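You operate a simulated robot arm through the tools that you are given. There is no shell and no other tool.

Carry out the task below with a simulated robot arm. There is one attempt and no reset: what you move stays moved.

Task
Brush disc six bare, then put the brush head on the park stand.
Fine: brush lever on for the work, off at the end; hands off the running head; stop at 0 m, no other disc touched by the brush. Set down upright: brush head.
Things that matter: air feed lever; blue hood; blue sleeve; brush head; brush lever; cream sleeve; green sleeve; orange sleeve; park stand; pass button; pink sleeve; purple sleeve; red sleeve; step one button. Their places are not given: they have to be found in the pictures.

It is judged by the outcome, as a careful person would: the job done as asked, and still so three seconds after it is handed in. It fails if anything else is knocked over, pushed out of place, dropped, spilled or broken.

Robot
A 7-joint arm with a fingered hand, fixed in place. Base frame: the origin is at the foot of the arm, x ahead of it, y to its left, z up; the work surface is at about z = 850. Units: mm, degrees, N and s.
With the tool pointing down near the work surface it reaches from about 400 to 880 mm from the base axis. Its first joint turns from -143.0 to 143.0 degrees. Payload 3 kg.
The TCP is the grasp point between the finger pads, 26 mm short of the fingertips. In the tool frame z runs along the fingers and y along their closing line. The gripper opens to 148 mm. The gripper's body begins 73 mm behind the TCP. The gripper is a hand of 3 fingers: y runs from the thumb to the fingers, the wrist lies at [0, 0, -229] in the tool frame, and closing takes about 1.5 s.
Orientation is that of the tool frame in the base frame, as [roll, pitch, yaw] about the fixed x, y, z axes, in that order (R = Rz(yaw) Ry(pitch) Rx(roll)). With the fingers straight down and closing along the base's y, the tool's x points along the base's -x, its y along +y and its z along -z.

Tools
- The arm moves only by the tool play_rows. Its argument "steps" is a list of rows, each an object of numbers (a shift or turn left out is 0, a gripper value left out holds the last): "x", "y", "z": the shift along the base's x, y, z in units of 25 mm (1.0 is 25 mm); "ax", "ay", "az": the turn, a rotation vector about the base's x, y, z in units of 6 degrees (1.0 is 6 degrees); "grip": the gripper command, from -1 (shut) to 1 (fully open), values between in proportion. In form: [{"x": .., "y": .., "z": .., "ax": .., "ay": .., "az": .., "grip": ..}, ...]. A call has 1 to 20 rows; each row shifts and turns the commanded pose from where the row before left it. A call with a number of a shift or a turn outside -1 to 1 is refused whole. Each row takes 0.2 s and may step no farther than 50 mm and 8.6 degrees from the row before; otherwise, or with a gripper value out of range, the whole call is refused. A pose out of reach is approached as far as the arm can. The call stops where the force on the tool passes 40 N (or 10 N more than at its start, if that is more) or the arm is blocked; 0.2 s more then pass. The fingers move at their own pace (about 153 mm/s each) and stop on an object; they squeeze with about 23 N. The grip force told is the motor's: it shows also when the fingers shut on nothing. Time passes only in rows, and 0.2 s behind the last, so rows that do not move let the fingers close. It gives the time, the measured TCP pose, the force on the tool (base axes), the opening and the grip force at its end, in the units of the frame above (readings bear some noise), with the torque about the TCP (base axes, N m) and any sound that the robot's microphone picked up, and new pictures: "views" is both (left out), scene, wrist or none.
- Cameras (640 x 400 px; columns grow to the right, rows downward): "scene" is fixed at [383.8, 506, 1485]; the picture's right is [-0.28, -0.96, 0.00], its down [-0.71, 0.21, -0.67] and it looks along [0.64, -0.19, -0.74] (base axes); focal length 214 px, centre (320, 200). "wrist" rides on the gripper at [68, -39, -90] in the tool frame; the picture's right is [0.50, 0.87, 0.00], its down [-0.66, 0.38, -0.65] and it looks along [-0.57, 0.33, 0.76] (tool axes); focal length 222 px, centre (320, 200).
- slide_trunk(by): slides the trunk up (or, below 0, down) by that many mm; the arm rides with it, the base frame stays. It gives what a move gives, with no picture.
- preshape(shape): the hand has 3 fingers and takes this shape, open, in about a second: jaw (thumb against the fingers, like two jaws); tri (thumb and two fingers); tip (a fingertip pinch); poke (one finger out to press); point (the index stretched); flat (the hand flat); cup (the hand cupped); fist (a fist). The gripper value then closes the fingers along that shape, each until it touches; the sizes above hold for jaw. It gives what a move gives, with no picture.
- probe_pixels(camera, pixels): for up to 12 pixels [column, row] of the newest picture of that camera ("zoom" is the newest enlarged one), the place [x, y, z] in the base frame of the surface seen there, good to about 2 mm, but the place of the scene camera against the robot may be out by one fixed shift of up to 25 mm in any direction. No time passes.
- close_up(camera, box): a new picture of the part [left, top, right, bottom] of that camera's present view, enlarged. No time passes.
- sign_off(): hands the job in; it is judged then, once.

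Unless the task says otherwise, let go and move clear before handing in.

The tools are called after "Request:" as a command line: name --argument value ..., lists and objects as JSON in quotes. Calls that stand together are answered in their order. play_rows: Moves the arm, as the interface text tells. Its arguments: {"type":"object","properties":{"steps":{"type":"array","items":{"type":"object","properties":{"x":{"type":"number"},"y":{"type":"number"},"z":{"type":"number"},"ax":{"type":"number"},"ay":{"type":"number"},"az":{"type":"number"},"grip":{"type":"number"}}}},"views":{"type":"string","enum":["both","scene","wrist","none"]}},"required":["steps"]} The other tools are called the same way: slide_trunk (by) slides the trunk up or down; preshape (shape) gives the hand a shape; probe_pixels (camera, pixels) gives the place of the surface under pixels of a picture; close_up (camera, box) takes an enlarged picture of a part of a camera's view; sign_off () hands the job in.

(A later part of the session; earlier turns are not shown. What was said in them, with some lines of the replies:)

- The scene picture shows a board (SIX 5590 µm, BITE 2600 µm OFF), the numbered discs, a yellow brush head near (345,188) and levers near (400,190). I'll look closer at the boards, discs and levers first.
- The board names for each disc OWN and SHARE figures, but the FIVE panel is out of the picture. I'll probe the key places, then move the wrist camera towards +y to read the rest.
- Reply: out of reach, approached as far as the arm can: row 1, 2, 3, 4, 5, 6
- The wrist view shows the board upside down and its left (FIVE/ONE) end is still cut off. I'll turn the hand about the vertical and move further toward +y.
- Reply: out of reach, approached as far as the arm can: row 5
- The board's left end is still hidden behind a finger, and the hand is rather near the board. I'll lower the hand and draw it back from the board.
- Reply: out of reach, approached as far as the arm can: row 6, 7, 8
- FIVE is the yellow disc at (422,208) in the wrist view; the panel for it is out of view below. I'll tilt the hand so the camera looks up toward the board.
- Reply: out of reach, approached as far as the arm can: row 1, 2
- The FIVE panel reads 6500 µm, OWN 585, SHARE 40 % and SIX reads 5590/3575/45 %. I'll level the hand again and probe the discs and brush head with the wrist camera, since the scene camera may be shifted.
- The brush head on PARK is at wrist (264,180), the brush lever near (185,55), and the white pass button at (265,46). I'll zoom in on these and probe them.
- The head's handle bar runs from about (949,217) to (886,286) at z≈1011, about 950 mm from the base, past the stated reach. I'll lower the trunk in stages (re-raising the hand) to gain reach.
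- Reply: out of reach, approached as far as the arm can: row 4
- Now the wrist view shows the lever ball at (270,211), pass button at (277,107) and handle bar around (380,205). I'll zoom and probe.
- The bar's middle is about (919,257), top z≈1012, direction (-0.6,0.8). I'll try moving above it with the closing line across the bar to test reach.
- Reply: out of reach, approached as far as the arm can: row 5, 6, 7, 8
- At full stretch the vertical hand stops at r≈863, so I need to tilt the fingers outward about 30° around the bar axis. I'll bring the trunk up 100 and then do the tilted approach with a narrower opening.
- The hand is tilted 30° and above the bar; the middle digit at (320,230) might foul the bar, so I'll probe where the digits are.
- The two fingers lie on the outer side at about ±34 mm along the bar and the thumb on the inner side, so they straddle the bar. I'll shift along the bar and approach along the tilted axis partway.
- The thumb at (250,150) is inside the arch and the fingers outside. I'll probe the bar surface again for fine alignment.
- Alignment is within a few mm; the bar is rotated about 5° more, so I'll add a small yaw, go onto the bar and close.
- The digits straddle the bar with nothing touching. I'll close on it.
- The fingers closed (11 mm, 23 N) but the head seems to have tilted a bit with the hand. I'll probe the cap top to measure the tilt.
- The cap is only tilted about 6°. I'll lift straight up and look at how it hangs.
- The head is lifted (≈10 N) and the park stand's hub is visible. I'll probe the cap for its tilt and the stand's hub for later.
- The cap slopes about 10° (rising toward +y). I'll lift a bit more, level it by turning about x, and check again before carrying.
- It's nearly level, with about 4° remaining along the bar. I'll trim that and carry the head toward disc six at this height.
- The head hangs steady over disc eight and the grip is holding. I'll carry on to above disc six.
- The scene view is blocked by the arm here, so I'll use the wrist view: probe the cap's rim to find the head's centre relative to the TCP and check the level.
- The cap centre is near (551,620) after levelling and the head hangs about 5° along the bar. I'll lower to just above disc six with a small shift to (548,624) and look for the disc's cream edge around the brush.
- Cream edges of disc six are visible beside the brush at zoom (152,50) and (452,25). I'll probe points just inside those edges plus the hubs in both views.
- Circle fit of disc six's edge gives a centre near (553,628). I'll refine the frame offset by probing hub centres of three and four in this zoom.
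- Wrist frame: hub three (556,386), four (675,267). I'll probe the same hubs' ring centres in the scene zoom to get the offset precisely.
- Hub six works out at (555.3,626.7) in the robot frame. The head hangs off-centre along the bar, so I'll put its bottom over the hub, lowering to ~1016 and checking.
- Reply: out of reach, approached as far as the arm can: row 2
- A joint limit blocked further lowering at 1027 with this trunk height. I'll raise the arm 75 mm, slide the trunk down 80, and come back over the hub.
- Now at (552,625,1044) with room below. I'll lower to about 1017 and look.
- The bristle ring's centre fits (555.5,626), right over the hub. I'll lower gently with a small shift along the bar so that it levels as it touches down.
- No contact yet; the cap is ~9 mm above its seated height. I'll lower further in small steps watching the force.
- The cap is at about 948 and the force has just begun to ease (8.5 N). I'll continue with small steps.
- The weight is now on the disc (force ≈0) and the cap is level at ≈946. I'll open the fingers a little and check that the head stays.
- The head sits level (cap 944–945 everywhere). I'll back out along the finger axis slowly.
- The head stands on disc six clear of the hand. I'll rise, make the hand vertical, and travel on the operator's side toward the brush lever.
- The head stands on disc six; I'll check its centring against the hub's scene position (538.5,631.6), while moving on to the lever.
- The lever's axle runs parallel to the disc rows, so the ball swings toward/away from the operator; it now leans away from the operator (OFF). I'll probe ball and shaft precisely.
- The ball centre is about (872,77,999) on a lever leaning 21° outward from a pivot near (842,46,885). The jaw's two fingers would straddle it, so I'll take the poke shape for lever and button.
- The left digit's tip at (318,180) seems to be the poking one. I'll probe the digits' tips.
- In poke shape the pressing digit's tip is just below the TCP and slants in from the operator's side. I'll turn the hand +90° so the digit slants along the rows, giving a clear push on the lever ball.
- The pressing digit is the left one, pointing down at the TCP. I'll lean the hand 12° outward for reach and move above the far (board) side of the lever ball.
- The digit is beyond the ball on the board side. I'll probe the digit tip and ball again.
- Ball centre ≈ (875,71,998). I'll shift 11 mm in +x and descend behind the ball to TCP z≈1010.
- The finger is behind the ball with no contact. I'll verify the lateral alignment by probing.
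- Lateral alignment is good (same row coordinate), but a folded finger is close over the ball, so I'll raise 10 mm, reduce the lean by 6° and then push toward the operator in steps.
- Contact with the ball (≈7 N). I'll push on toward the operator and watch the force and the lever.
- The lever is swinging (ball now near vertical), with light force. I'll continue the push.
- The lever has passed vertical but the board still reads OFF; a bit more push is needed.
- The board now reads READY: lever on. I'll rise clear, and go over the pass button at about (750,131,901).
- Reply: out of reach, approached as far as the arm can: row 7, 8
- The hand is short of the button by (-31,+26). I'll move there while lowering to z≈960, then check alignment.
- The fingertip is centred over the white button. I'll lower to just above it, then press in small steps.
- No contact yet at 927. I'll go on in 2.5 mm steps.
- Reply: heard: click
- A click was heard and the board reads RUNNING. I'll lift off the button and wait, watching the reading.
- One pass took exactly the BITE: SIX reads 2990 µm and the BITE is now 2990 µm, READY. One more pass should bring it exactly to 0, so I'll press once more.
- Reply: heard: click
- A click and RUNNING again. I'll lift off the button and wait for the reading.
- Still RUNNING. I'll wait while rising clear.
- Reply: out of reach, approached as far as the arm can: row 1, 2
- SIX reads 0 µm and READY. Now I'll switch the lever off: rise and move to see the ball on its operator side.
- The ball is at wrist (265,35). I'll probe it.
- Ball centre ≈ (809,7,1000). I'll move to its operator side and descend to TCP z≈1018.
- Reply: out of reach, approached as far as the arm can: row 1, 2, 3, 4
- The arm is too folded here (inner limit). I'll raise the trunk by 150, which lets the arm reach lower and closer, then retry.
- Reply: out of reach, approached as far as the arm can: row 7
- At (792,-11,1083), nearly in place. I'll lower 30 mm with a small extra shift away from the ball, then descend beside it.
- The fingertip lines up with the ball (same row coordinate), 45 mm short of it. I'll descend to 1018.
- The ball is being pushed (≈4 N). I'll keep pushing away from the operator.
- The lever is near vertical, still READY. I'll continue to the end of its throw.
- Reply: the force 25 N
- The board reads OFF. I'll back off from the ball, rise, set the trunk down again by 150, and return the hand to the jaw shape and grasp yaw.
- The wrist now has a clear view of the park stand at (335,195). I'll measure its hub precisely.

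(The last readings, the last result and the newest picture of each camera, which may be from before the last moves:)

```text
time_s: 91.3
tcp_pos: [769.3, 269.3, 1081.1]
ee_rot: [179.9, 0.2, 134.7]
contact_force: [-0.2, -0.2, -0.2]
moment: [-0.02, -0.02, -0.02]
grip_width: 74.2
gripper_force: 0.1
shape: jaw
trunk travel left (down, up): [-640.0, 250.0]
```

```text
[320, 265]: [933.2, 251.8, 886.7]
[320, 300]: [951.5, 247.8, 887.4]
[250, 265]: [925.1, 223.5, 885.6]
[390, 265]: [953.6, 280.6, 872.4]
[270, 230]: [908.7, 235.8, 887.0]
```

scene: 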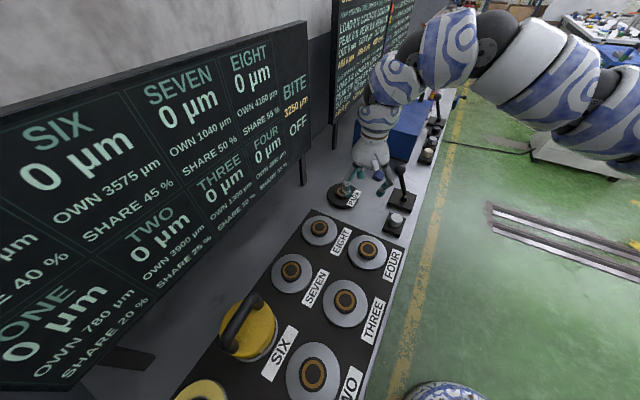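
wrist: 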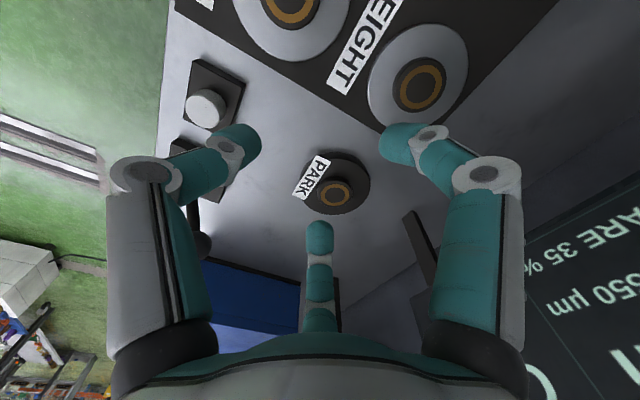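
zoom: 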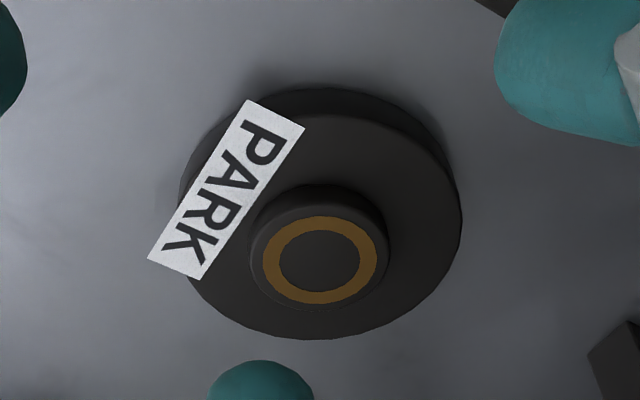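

Request:
probe_pixels --camera "zoom" --pixels '[[264, 262], [375, 257], [323, 218], [317, 302], [319, 260], [320, 338], [330, 118], [461, 215]]'

```text
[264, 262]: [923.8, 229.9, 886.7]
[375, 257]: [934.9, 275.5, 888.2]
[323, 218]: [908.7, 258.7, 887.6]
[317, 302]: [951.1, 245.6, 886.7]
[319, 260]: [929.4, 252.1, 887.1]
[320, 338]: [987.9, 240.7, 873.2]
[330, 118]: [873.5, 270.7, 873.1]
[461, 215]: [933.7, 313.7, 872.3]
```

Park hub is at (929.6,252.4). Now I'll go back toward disc six along the operator side.

Request:
play_rows --steps '[{"z": 0.8}, {"z": 0.8}, {"x": -0.7, "y": 0.7, "z": 0.4}, {"x": -0.77, "y": 0.78}, {"x": -0.77, "y": 0.78}, {"x": -0.77, "y": 0.78}, {"x": -0.77, "y": 0.78}, {"x": -0.77, "y": 0.78}, {"x": -0.77, "y": 0.78}, {"x": -0.77, "y": 0.78}, {"x": -0.77, "y": 0.78}, {"x": -0.77, "y": 0.78}, {"x": -0.77, "y": 0.78}]' --views "none"

Request:
slide_trunk --by -50

Request:
play_rows --steps '[{"ax": 0.67, "ay": -0.74, "z": 0.3}, {"ax": 0.67, "ay": -0.74}, {"ax": 0.67, "ay": -0.74}, {"ax": 0.67, "ay": -0.74}, {"ax": 0.67, "ay": -0.74}]'

```text
time_s: 94.1
tcp_pos: [559.3, 480.6, 1131.1]
ee_rot: [179.8, 0.0, 134.8]
contact_force: [0.8, -0.5, 1.3]
moment: [-0.02, -0.01, 0.04]
grip_width: 74.4
gripper_force: 0.1
shape: jaw
trunk travel left (down, up): [-640.0, 250.0]
```

```text
time_s: 95.0
tcp_pos: [560.6, 480.5, 1081.9]
ee_rot: [179.9, 0.1, 134.7]
contact_force: [-0.6, 0.8, 0.1]
moment: [0.01, 0.03, -0.02]
grip_width: 74.4
gripper_force: 0.1
shape: jaw
trunk travel left (down, up): [-590.0, 300.0]
```

```text
time_s: 96.4
tcp_pos: [571.3, 483.3, 1126.6]
ee_rot: [146.7, 2.6, 134.1]
contact_force: [-0.4, -0.1, -0.1]
moment: [0.04, -0.01, 0.0]
grip_width: 74.2
gripper_force: 0.0
shape: jaw
trunk travel left (down, up): [-590.0, 300.0]
stopped in row 5: the arm was blocked; the commanded pose is now the measured one
```

scene: 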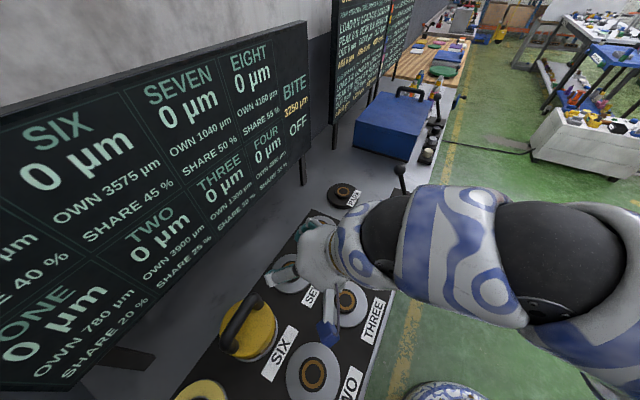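
wrist: 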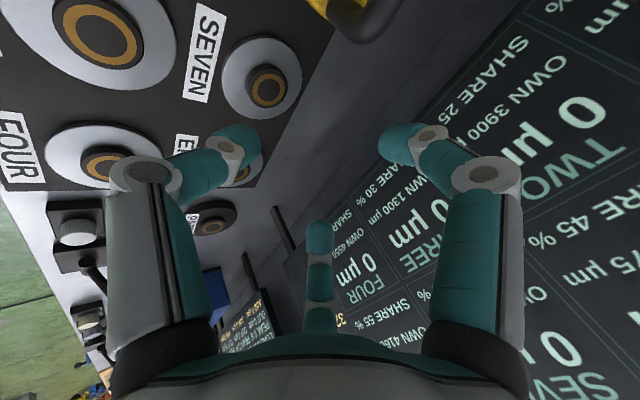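

The lean was blocked by the arm's fold near here (lean ≈33°). I'll move outward toward disc six at this height and look.

Request:
play_rows --steps '[{"x": -0.4, "y": 0.8}, {"x": -0.4, "y": 0.8}, {"x": -0.4, "y": 0.8}, {"x": -0.4, "y": 0.8}, {"x": -0.4, "y": 0.8}, {}]'

```text
time_s: 97.8
tcp_pos: [520.4, 585.3, 1125.4]
ee_rot: [147.0, 2.5, 134.2]
contact_force: [0.3, 0.3, 0.7]
moment: [0.02, 0.0, -0.02]
grip_width: 74.0
gripper_force: 0.0
shape: jaw
trunk travel left (down, up): [-590.0, 300.0]
```

scene: 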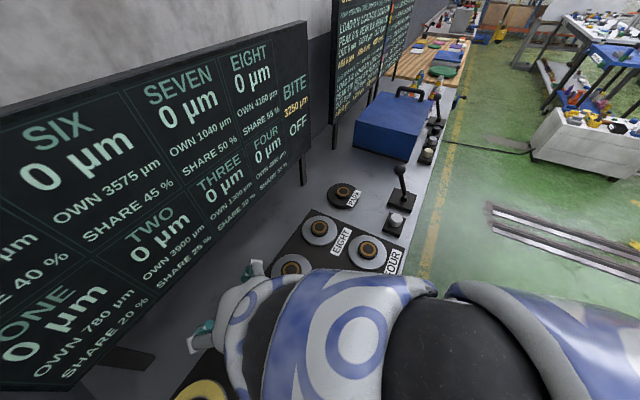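
wrist: 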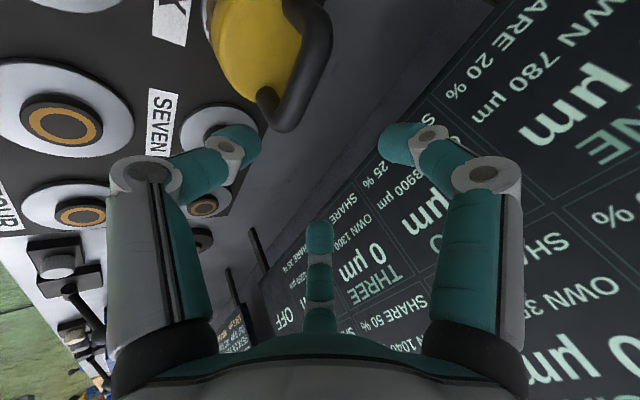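

The handle is visible at (300,60). I'll probe the bar and the cap rim to fix the head's centre.

Request:
close_up --camera "wrist" --box '[190, 0, 350, 140]'

Request:
probe_pixels --camera "zoom" --pixels '[[75, 60], [80, 130], [95, 190], [120, 240], [160, 285], [100, 60], [150, 200], [400, 50], [385, 150], [340, 280], [300, 360], [265, 340]]'

```text
2.86 times, centred on (270, 70) of wrist
```

zoom: 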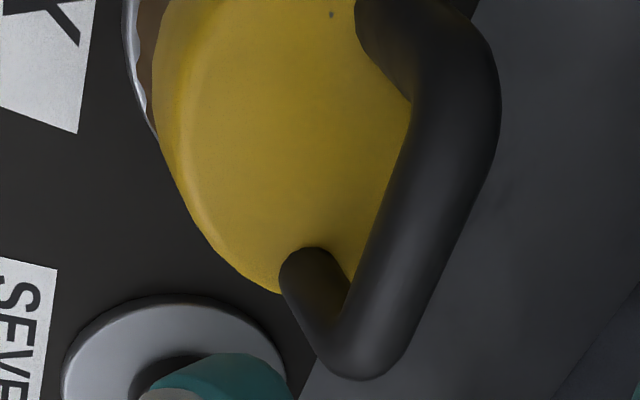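

```text
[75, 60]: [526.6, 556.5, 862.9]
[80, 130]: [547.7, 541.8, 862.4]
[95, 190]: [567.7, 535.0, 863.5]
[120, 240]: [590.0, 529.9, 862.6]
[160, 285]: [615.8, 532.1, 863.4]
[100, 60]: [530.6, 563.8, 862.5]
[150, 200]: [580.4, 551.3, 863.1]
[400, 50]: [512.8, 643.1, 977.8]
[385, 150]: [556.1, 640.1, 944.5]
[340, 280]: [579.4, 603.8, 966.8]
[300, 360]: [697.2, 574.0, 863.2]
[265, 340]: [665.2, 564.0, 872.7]
```

Request:
probe_pixels --camera "zoom" --pixels '[[165, 110], [180, 165], [205, 215], [245, 265], [272, 285], [455, 100], [425, 180], [395, 250], [365, 330], [345, 365], [480, 60], [440, 20]]'

Request:
probe_pixels --camera "zoom" --pixels '[[315, 252], [385, 85], [370, 30], [420, 70], [410, 130], [385, 200], [350, 280], [470, 130], [440, 200], [405, 290], [200, 120], [300, 150]]'

```text
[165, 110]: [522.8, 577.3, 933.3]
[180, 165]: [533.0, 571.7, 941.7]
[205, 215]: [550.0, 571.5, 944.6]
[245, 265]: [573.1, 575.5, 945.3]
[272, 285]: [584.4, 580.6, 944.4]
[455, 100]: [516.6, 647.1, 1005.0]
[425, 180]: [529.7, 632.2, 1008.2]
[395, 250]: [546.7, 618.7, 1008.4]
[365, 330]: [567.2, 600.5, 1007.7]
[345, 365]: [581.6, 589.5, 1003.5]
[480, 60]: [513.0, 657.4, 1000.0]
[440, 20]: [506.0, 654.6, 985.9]
```

```text
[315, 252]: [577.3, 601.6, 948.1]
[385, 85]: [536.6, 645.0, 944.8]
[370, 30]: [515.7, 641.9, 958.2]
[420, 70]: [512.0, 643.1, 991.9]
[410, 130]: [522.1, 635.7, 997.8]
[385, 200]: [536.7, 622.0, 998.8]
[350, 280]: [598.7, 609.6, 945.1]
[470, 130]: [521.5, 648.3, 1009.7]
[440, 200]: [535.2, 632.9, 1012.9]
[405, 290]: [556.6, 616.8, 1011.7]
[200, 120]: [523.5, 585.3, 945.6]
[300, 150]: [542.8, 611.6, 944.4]
```

The bar centre is near (547.5,624.5), top z≈1013, direction (-0.735,0.677). I'll trim the orientation and move to a pre-grasp point 70 mm back along the finger axis.

Request:
play_rows --steps '[{"ay": 0.37, "az": 0.16, "z": -0.6, "y": 0.18, "x": 0.05, "grip": -0.17}, {"ay": 0.36, "az": 0.16, "z": -0.6, "y": 0.18, "x": 0.05}, {"z": -0.6, "y": 0.18, "x": 0.04}, {"z": -0.6}, {}]' --views "wrist"

Request:
close_up --camera "wrist" --box '[190, 0, 430, 190]'

```text
time_s: 99.0
tcp_pos: [523.8, 599.7, 1067.7]
ee_rot: [150.1, -0.5, 136.1]
contact_force: [-1.7, -0.1, -0.5]
moment: [0.0, -0.02, -0.01]
grip_width: 61.7
gripper_force: 0.1
shape: jaw
trunk travel left (down, up): [-590.0, 300.0]
```

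wrist: 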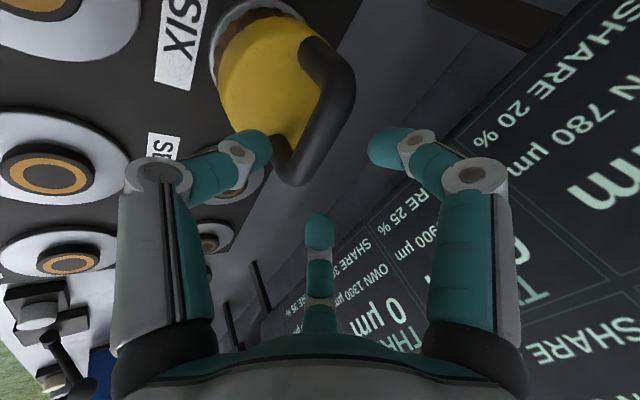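

```text
2.11 times, centred on (310, 95) of wrist
```

zoom: 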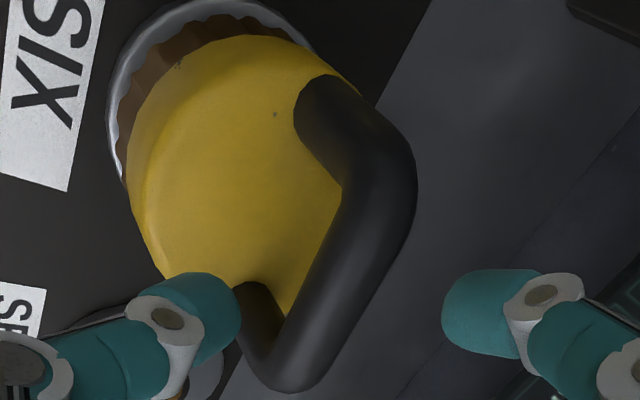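

The whole arch is in view. I'll probe it once more for the final alignment.

Request:
probe_pixels --camera "zoom" --pixels '[[312, 92], [320, 130], [385, 170], [355, 240], [320, 310], [290, 375], [265, 370], [260, 300], [345, 190], [320, 240], [290, 300], [410, 180]]'

Request:
probe_pixels --camera "zoom" --pixels '[[135, 160], [140, 200], [150, 240], [165, 275], [150, 110], [180, 65], [220, 42], [280, 42], [330, 65], [355, 90], [385, 120], [210, 150]]'

```text
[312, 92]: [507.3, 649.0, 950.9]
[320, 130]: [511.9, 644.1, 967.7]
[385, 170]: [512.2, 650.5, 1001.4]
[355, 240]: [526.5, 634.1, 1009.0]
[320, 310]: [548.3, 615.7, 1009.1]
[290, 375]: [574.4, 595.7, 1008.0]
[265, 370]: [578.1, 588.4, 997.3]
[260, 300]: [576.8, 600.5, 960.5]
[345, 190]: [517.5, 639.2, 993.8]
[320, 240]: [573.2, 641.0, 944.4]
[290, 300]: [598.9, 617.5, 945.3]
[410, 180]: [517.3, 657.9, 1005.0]
```

```text
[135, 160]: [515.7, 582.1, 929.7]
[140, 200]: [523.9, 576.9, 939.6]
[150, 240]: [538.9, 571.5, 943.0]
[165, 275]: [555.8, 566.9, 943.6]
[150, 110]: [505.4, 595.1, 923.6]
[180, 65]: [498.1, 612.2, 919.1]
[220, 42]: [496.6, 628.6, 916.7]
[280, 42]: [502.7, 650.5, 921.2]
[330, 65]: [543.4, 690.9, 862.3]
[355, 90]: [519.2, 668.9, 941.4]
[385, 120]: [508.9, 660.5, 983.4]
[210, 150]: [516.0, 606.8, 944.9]
```

The head's centre fits at (550.5,624). I'll advance onto the bar and close.

Request:
play_rows --steps '[{"x": 0.343, "y": 0.324, "z": -0.85}, {"x": 0.343, "y": 0.324, "z": -0.85}, {"x": 0.343, "y": 0.324, "z": -0.82}, {}]' --views "wrist"

```text
time_s: 100.0
tcp_pos: [549.9, 624.0, 1002.9]
ee_rot: [149.9, -0.5, 136.1]
contact_force: [-0.8, -1.0, -0.1]
moment: [-0.03, 0.01, 0.02]
grip_width: 61.5
gripper_force: 0.0
shape: jaw
trunk travel left (down, up): [-590.0, 300.0]
```

wrist: 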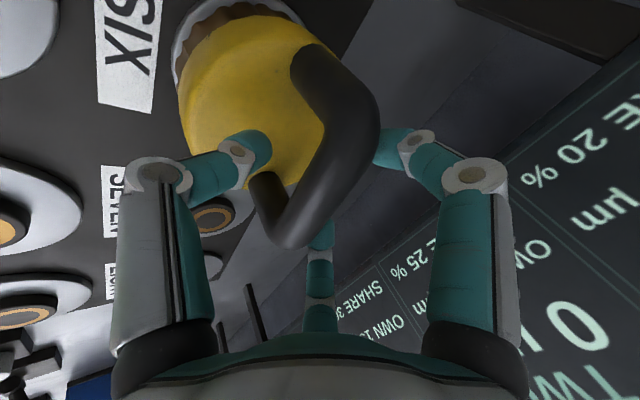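

Request:
play_rows --steps '[{"grip": -1}, {"grip": -1}, {"grip": -1}, {"grip": -1}, {"grip": -1}, {"grip": -1}, {"grip": -1}, {"grip": -1}]' --views "wrist"

Request:
play_rows --steps '[{"z": 0.3}, {"z": 0.5}, {"z": 0.7}, {"z": 0.7}, {"z": 0.6}, {}]' --views "both"

Request:
probe_pixels --camera "wrist" --pixels '[[230, 80], [230, 110], [215, 130], [260, 60], [260, 110], [290, 60], [290, 100], [280, 130], [300, 80], [250, 150]]'

```text
time_s: 101.8
tcp_pos: [549.8, 623.2, 1002.1]
ee_rot: [150.1, -0.5, 136.1]
contact_force: [0.3, 0.9, -9.5]
moment: [-0.03, 0.11, 0.02]
grip_width: 10.0
gripper_force: 22.3
shape: jaw
trunk travel left (down, up): [-590.0, 300.0]
```

wrist: 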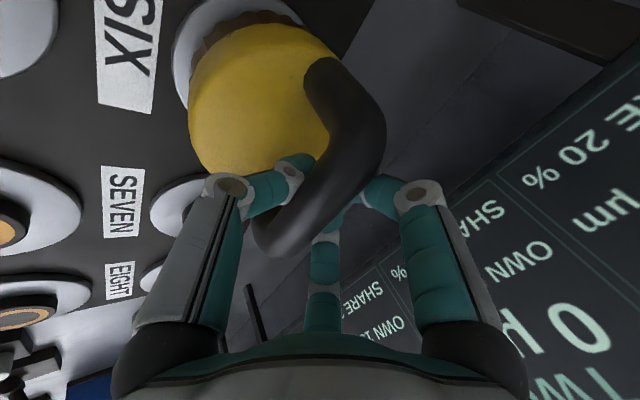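

```text
time_s: 103.2
tcp_pos: [549.7, 621.6, 1073.1]
ee_rot: [150.0, -0.5, 136.1]
contact_force: [-1.1, -0.1, -10.1]
moment: [0.02, 0.04, 0.04]
grip_width: 9.9
gripper_force: 23.2
shape: jaw
trunk travel left (down, up): [-590.0, 300.0]
```

scene: 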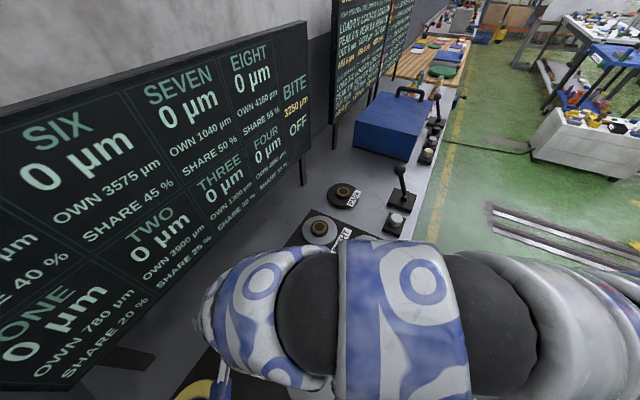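
wrist: 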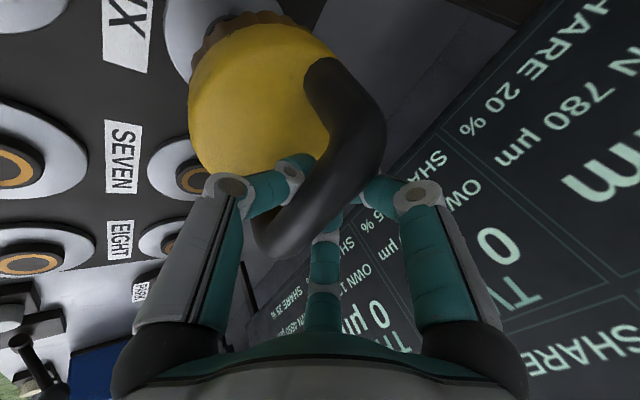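

```text
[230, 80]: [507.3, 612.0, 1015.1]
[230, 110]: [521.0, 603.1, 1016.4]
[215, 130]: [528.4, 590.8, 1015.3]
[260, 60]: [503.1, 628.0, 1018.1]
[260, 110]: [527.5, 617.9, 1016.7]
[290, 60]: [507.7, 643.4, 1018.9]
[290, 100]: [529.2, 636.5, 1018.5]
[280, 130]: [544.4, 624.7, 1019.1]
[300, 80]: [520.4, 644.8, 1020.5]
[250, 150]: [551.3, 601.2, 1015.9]
```

The head is lifted with about 5° tilt across the bar. I'll raise a bit more, trim 5° of lean, and carry it back over the row toward the park stand.

Request:
play_rows --steps '[{"z": 0.6, "ax": -0.29, "ay": 0.3}, {"z": 0.6, "ax": -0.29, "ay": 0.3}, {"x": 0.4, "y": -0.39}, {"x": 0.74, "y": -0.72}, {"x": 0.74, "y": -0.72}, {"x": 0.74, "y": -0.72}, {"x": 0.74, "y": -0.72}, {"x": 0.74, "y": -0.72}, {"x": 0.74, "y": -0.72}, {"x": 0.74, "y": -0.72}, {"x": 0.74, "y": -0.72}, {"x": 0.74, "y": -0.72}, {"x": 0.4, "y": -0.39}, {}]'

```text
time_s: 106.2
tcp_pos: [737.5, 440.1, 1102.8]
ee_rot: [155.0, -0.6, 136.1]
contact_force: [0.4, -1.0, -10.3]
moment: [0.01, 0.03, 0.0]
grip_width: 9.5
gripper_force: 23.3
shape: jaw
trunk travel left (down, up): [-590.0, 300.0]
```

scene: 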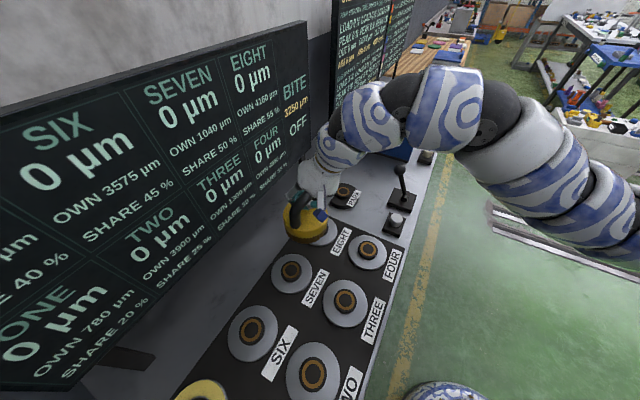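
wrist: 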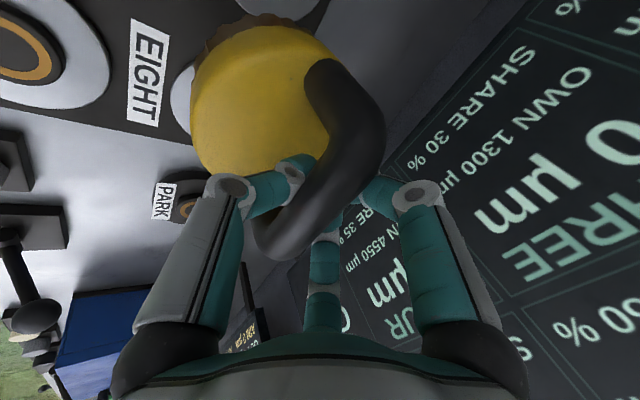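

Disc six is now bare grey, and the head travels steadily. I'll continue to above the park stand.

Request:
play_rows --steps '[{"x": 0.4, "y": -0.39}, {"x": 0.74, "y": -0.73}, {"x": 0.74, "y": -0.73}, {"x": 0.74, "y": -0.73}, {"x": 0.74, "y": -0.73}, {"x": 0.74, "y": -0.73}, {"x": 0.74, "y": -0.73}, {"x": 0.74, "y": -0.73}, {"x": 0.74, "y": -0.73}, {"x": 0.74, "y": -0.73}, {"x": 0.5, "y": -0.48}, {}]'

Request:
close_up --camera "scene" --box '[290, 110, 450, 220]'

Request:
probe_pixels --camera "wrist" --pixels '[[230, 80], [230, 110], [215, 130], [260, 60], [260, 110], [290, 60], [290, 100], [280, 130], [300, 80], [250, 150]]'

```text
time_s: 108.8
tcp_pos: [925.8, 255.5, 1102.5]
ee_rot: [155.0, -0.7, 136.1]
contact_force: [0.7, -0.1, -9.2]
moment: [-0.04, 0.0, -0.02]
grip_width: 8.9
gripper_force: 23.2
shape: jaw
trunk travel left (down, up): [-590.0, 300.0]
```

scene: 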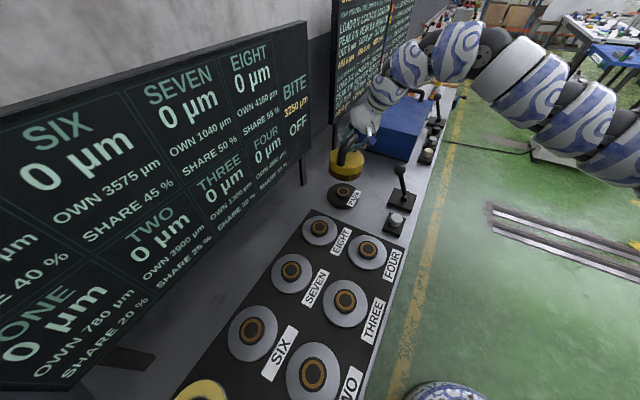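
wrist: 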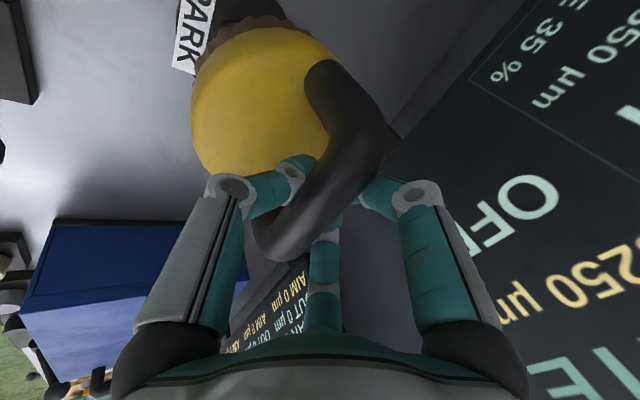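

```text
3.64 times, centred on (370, 165) of scene
```

zoom: 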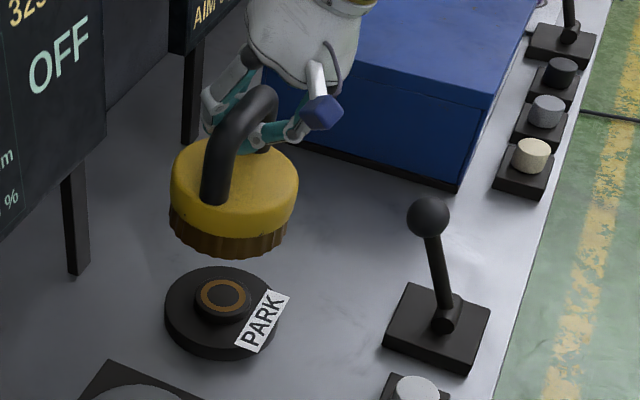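

```text
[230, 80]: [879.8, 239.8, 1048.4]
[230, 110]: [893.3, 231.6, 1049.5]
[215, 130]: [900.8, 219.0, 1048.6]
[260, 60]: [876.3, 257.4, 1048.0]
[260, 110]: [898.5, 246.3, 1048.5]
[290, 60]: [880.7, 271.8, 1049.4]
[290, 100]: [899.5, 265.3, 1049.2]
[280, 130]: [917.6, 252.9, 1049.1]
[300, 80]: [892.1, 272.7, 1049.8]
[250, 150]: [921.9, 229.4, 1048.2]
```

The cap is level (1048–1050). I'll fit the head's centre from its rim to align with the park hub (929.6,252.4).

Request:
close_up --camera "wrist" --box '[170, 0, 410, 190]'

Request:
probe_pixels --camera "wrist" --pixels '[[198, 70], [195, 90], [196, 110], [200, 130], [205, 55], [215, 45], [230, 38], [250, 32], [275, 32], [300, 37], [320, 48], [208, 148]]'

```text
2.11 times, centred on (290, 95) of wrist
```

zoom: 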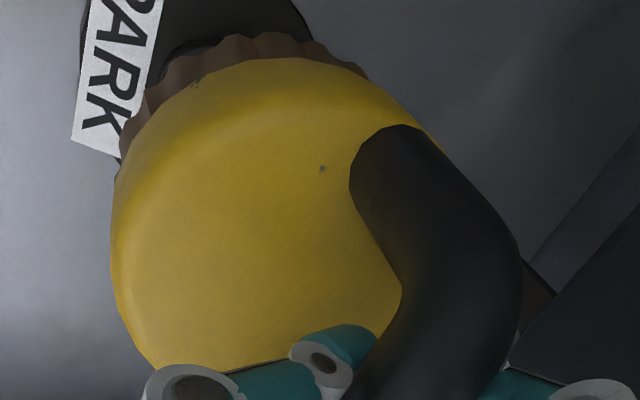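

```text
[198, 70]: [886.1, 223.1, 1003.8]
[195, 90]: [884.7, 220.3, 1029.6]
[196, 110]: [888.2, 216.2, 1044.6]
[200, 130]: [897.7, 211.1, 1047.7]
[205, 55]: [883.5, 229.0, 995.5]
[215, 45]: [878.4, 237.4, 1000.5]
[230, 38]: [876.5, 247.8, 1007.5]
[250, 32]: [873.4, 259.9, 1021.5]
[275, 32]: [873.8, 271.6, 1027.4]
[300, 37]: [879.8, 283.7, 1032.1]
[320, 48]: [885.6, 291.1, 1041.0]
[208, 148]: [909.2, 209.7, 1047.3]
```

The head's centre is (926.3,255.8); I need a shift of (+3.3,-3.4). I'll shift and lower to about 10 mm above the seat.

Request:
play_rows --steps '[{"x": 0.13, "y": -0.14}, {"z": -0.7}, {"z": -0.8}, {"z": -0.8}, {"z": -0.8}, {"z": -0.55}, {}]'

Request:
close_up --camera "scene" --box '[290, 110, 450, 220]'

Request:
probe_pixels --camera "wrist" --pixels '[[230, 80], [230, 110], [215, 130], [260, 60], [290, 60], [290, 100], [280, 130], [195, 90], [196, 110], [250, 32], [275, 32], [300, 37]]'

```text
time_s: 110.4
tcp_pos: [929.6, 252.3, 1011.6]
ee_rot: [155.1, -0.8, 136.1]
contact_force: [0.2, -0.6, -10.5]
moment: [0.02, 0.04, 0.01]
grip_width: 9.1
gripper_force: 23.0
shape: jaw
trunk travel left (down, up): [-590.0, 300.0]
```

scene: 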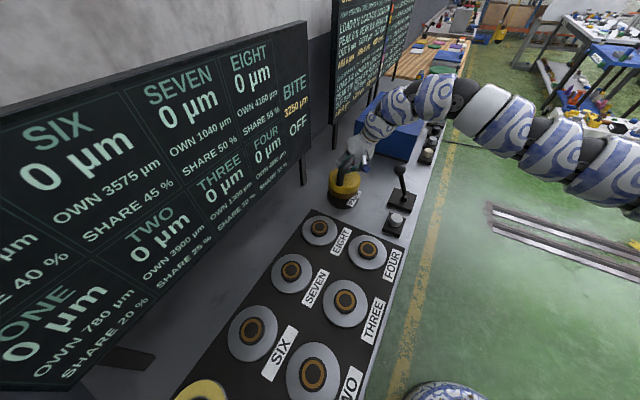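
wrist: 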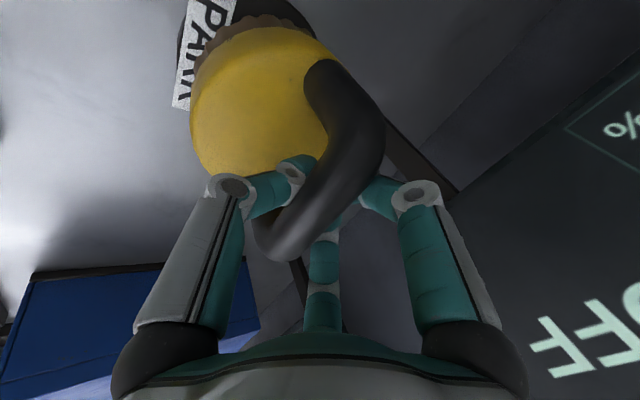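

```text
3.64 times, centred on (370, 165) of scene
```

zoom: 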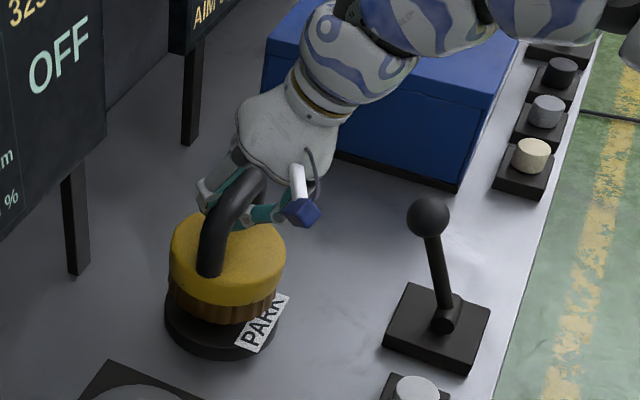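

```text
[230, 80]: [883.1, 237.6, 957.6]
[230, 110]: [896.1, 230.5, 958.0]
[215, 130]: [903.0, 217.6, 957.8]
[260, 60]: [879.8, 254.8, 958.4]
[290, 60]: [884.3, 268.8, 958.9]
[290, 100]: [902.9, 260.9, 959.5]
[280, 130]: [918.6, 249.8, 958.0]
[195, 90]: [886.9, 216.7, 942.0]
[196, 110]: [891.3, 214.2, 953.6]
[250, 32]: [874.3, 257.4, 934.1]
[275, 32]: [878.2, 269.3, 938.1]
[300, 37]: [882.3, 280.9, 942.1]
```

Centred and level, about 13 mm above its seat. I'll lower gently until the weight is taken.

Request:
play_rows --steps '[{"z": -0.2}, {"z": -0.15}, {"z": -0.08}, {}]' --views "none"

Request:
play_rows --steps '[{"z": -0.08}, {}]' --views "none"

Request:
play_rows --steps '[{"z": -0.05}, {}]' --views "wrist"

Request:
probe_pixels --camera "wrist" --pixels '[[230, 80], [230, 110], [215, 130], [260, 60], [290, 60], [290, 100], [280, 130], [250, 150]]'

```text
time_s: 111.4
tcp_pos: [928.8, 252.5, 1001.6]
ee_rot: [155.1, -0.7, 136.1]
contact_force: [-0.7, 0.8, -9.5]
moment: [0.01, 0.07, -0.03]
grip_width: 8.7
gripper_force: 22.6
shape: jaw
trunk travel left (down, up): [-590.0, 300.0]
```

```text
time_s: 112.0
tcp_pos: [929.8, 252.4, 998.0]
ee_rot: [155.0, -0.6, 136.1]
contact_force: [-0.4, -0.4, -9.6]
moment: [0.0, 0.08, -0.01]
grip_width: 9.0
gripper_force: 22.9
shape: jaw
trunk travel left (down, up): [-590.0, 300.0]
```

```text
time_s: 112.6
tcp_pos: [927.5, 252.9, 998.0]
ee_rot: [154.9, -0.7, 136.1]
contact_force: [0.5, 1.9, -6.7]
moment: [0.02, 0.03, 0.04]
grip_width: 8.9
gripper_force: 23.0
shape: jaw
trunk travel left (down, up): [-590.0, 300.0]
```

wrist: 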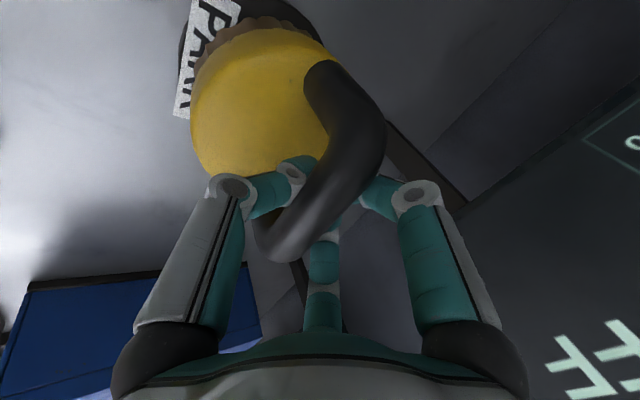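

```text
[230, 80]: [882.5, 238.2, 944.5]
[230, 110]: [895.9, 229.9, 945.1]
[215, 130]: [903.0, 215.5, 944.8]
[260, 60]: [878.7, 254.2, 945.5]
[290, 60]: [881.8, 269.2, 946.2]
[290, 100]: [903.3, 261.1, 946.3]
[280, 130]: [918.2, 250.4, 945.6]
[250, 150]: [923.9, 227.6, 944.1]
```

The cap is at 944–946 and the force is easing, so it's at its seat. One more tiny lowering, then I'll release.

Request:
play_rows --steps '[{"z": -0.06}, {}]' --views "none"

Request:
play_rows --steps '[{"grip": -0.7}, {"grip": -0.4}, {"grip": -0.3}, {}, {}]' --views "both"

Request:
probe_pixels --camera "wrist" --pixels '[[230, 80], [230, 110], [215, 120], [260, 60], [290, 60], [290, 100], [280, 130], [250, 110]]'

```text
time_s: 113.2
tcp_pos: [928.4, 252.5, 996.6]
ee_rot: [154.9, -0.7, 136.0]
contact_force: [1.2, 3.4, 0.8]
moment: [0.06, 0.03, 0.02]
grip_width: 8.5
gripper_force: 22.8
shape: jaw
trunk travel left (down, up): [-590.0, 300.0]
```

```text
time_s: 114.4
tcp_pos: [927.7, 252.4, 995.9]
ee_rot: [155.0, -0.7, 136.2]
contact_force: [-0.5, 0.3, -0.5]
moment: [-0.01, 0.04, 0.01]
grip_width: 51.2
gripper_force: 0.1
shape: jaw
trunk travel left (down, up): [-590.0, 300.0]
```

scene: 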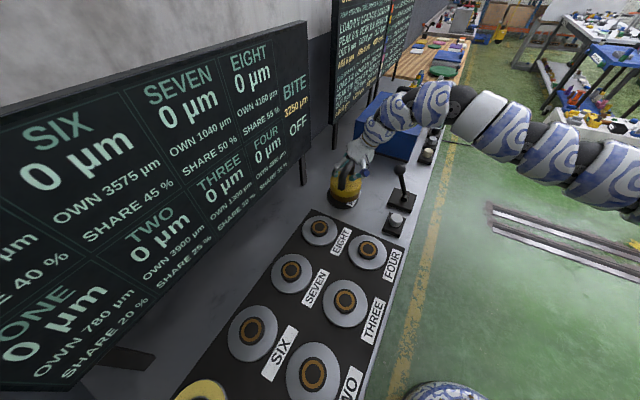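
wrist: 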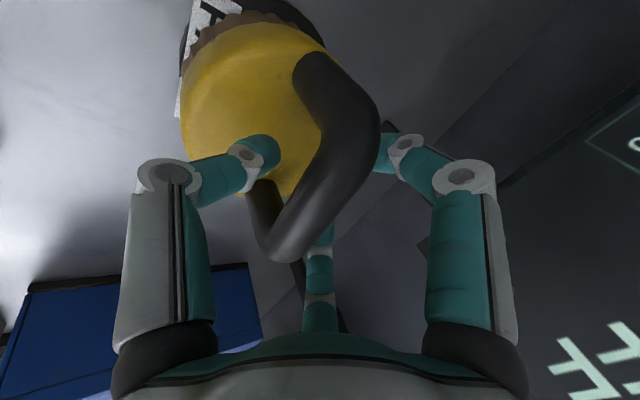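

```text
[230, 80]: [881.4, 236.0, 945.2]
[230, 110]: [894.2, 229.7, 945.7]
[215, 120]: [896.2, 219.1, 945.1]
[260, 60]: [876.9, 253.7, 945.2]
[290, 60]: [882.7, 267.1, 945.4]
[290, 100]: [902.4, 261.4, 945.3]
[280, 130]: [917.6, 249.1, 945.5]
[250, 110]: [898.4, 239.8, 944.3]
```

The head stands level at 945 on the park stand, with the fingers open. I'll back out along the finger axis.

Request:
play_rows --steps '[{"x": -0.15, "y": -0.15, "z": 0.45}, {"x": -0.24, "y": -0.24, "z": 0.72}, {"x": -0.24, "y": -0.24, "z": 0.72}, {"x": -0.29, "y": -0.3, "z": 0.9}, {"x": -0.29, "y": -0.3, "z": 0.9}, {"x": -0.29, "y": -0.3, "z": 0.9}, {"x": -0.5, "z": 0.3}, {"x": -0.5}, {}]'

Request:
close_up --camera "scene" --box '[290, 110, 450, 220]'

Request:
close_up --camera "scene" --box '[0, 20, 320, 220]'

Request:
close_up --camera "scene" --box '[160, 200, 480, 400]'

```text
time_s: 116.4
tcp_pos: [864.6, 212.0, 1118.8]
ee_rot: [155.1, -0.7, 136.2]
contact_force: [0.1, 0.4, -0.1]
moment: [-0.02, 0.0, -0.04]
grip_width: 51.8
gripper_force: 0.0
shape: jaw
trunk travel left (down, up): [-590.0, 300.0]
```

scene: 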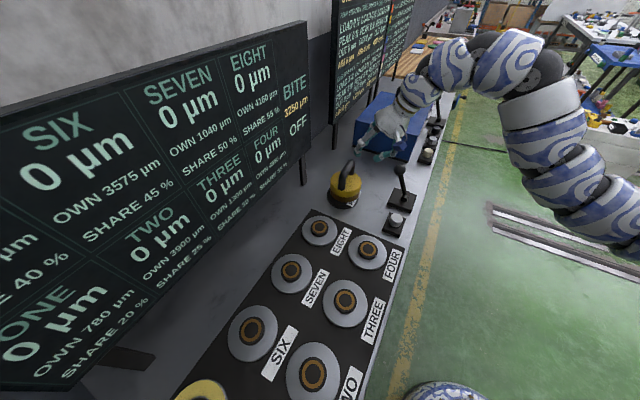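
wrist: 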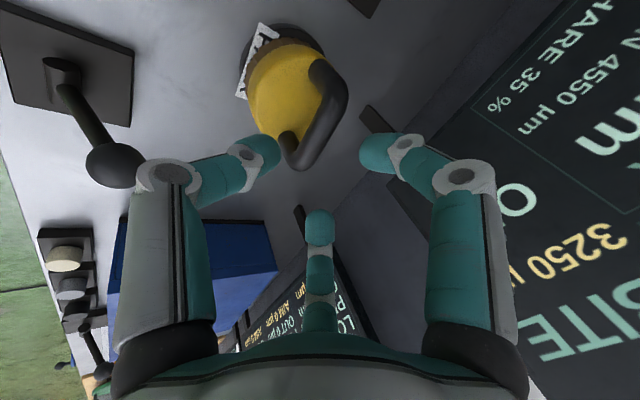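

```text
3.64 times, centred on (370, 165) of scene
```

zoom: 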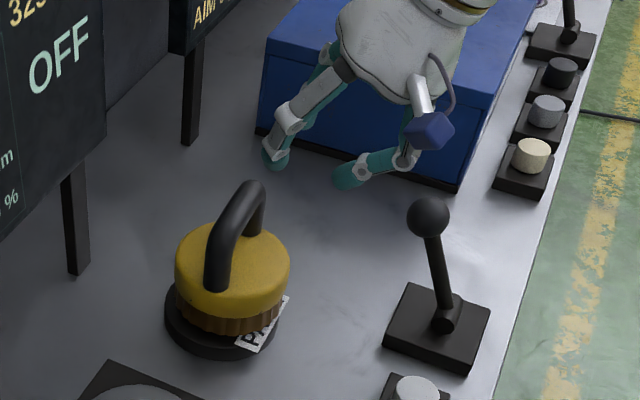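

```text
2.00 times, centred on (160, 120) of scene
```

zoom: 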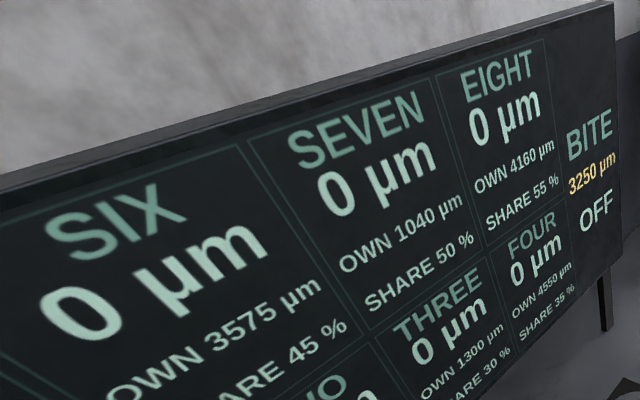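

```text
2.00 times, centred on (320, 300) of scene
```

zoom: 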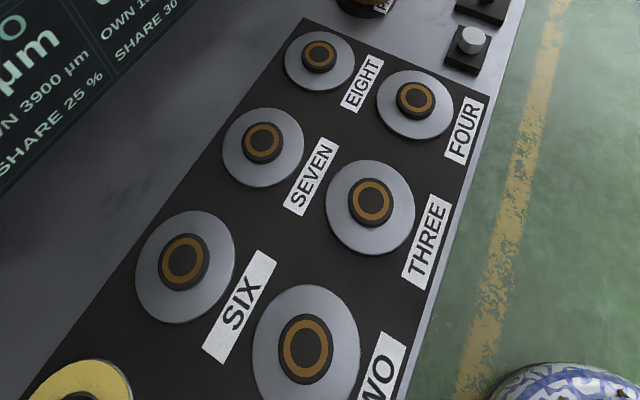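

Disc six is grey and reads 0 µm, the board shows OFF, the brush head stands upright on PARK, and the hand is clear. I'm handing the job in.

Request:
sign_off

```text
The job is handed in.
```

Disc six is brushed bare, and the brush head is back upright on the park stand. I've handed the job in, but the judge's result hasn't come back.

- **Brushing:** two presses of the pass button took disc six from 5590 µm to 2990 µm, then to exactly 0 µm. I stopped there.
- **Lever:** I switched the brush lever on only after letting go of the head on disc six. I switched it off again before picking the head up, and the board now reads OFF.
- **Other discs:** I carried the head above the other discs and set it down only on disc six and the stand. Every other disc I could see in the last picture looked unchanged, though disc five was only partly in view.
- **Placement:** the head was about 5 mm off the centre of disc six while brushing, but it sat level. On the stand it is level and within a few millimetres of centre.

The hand was clear of everything when I handed in.
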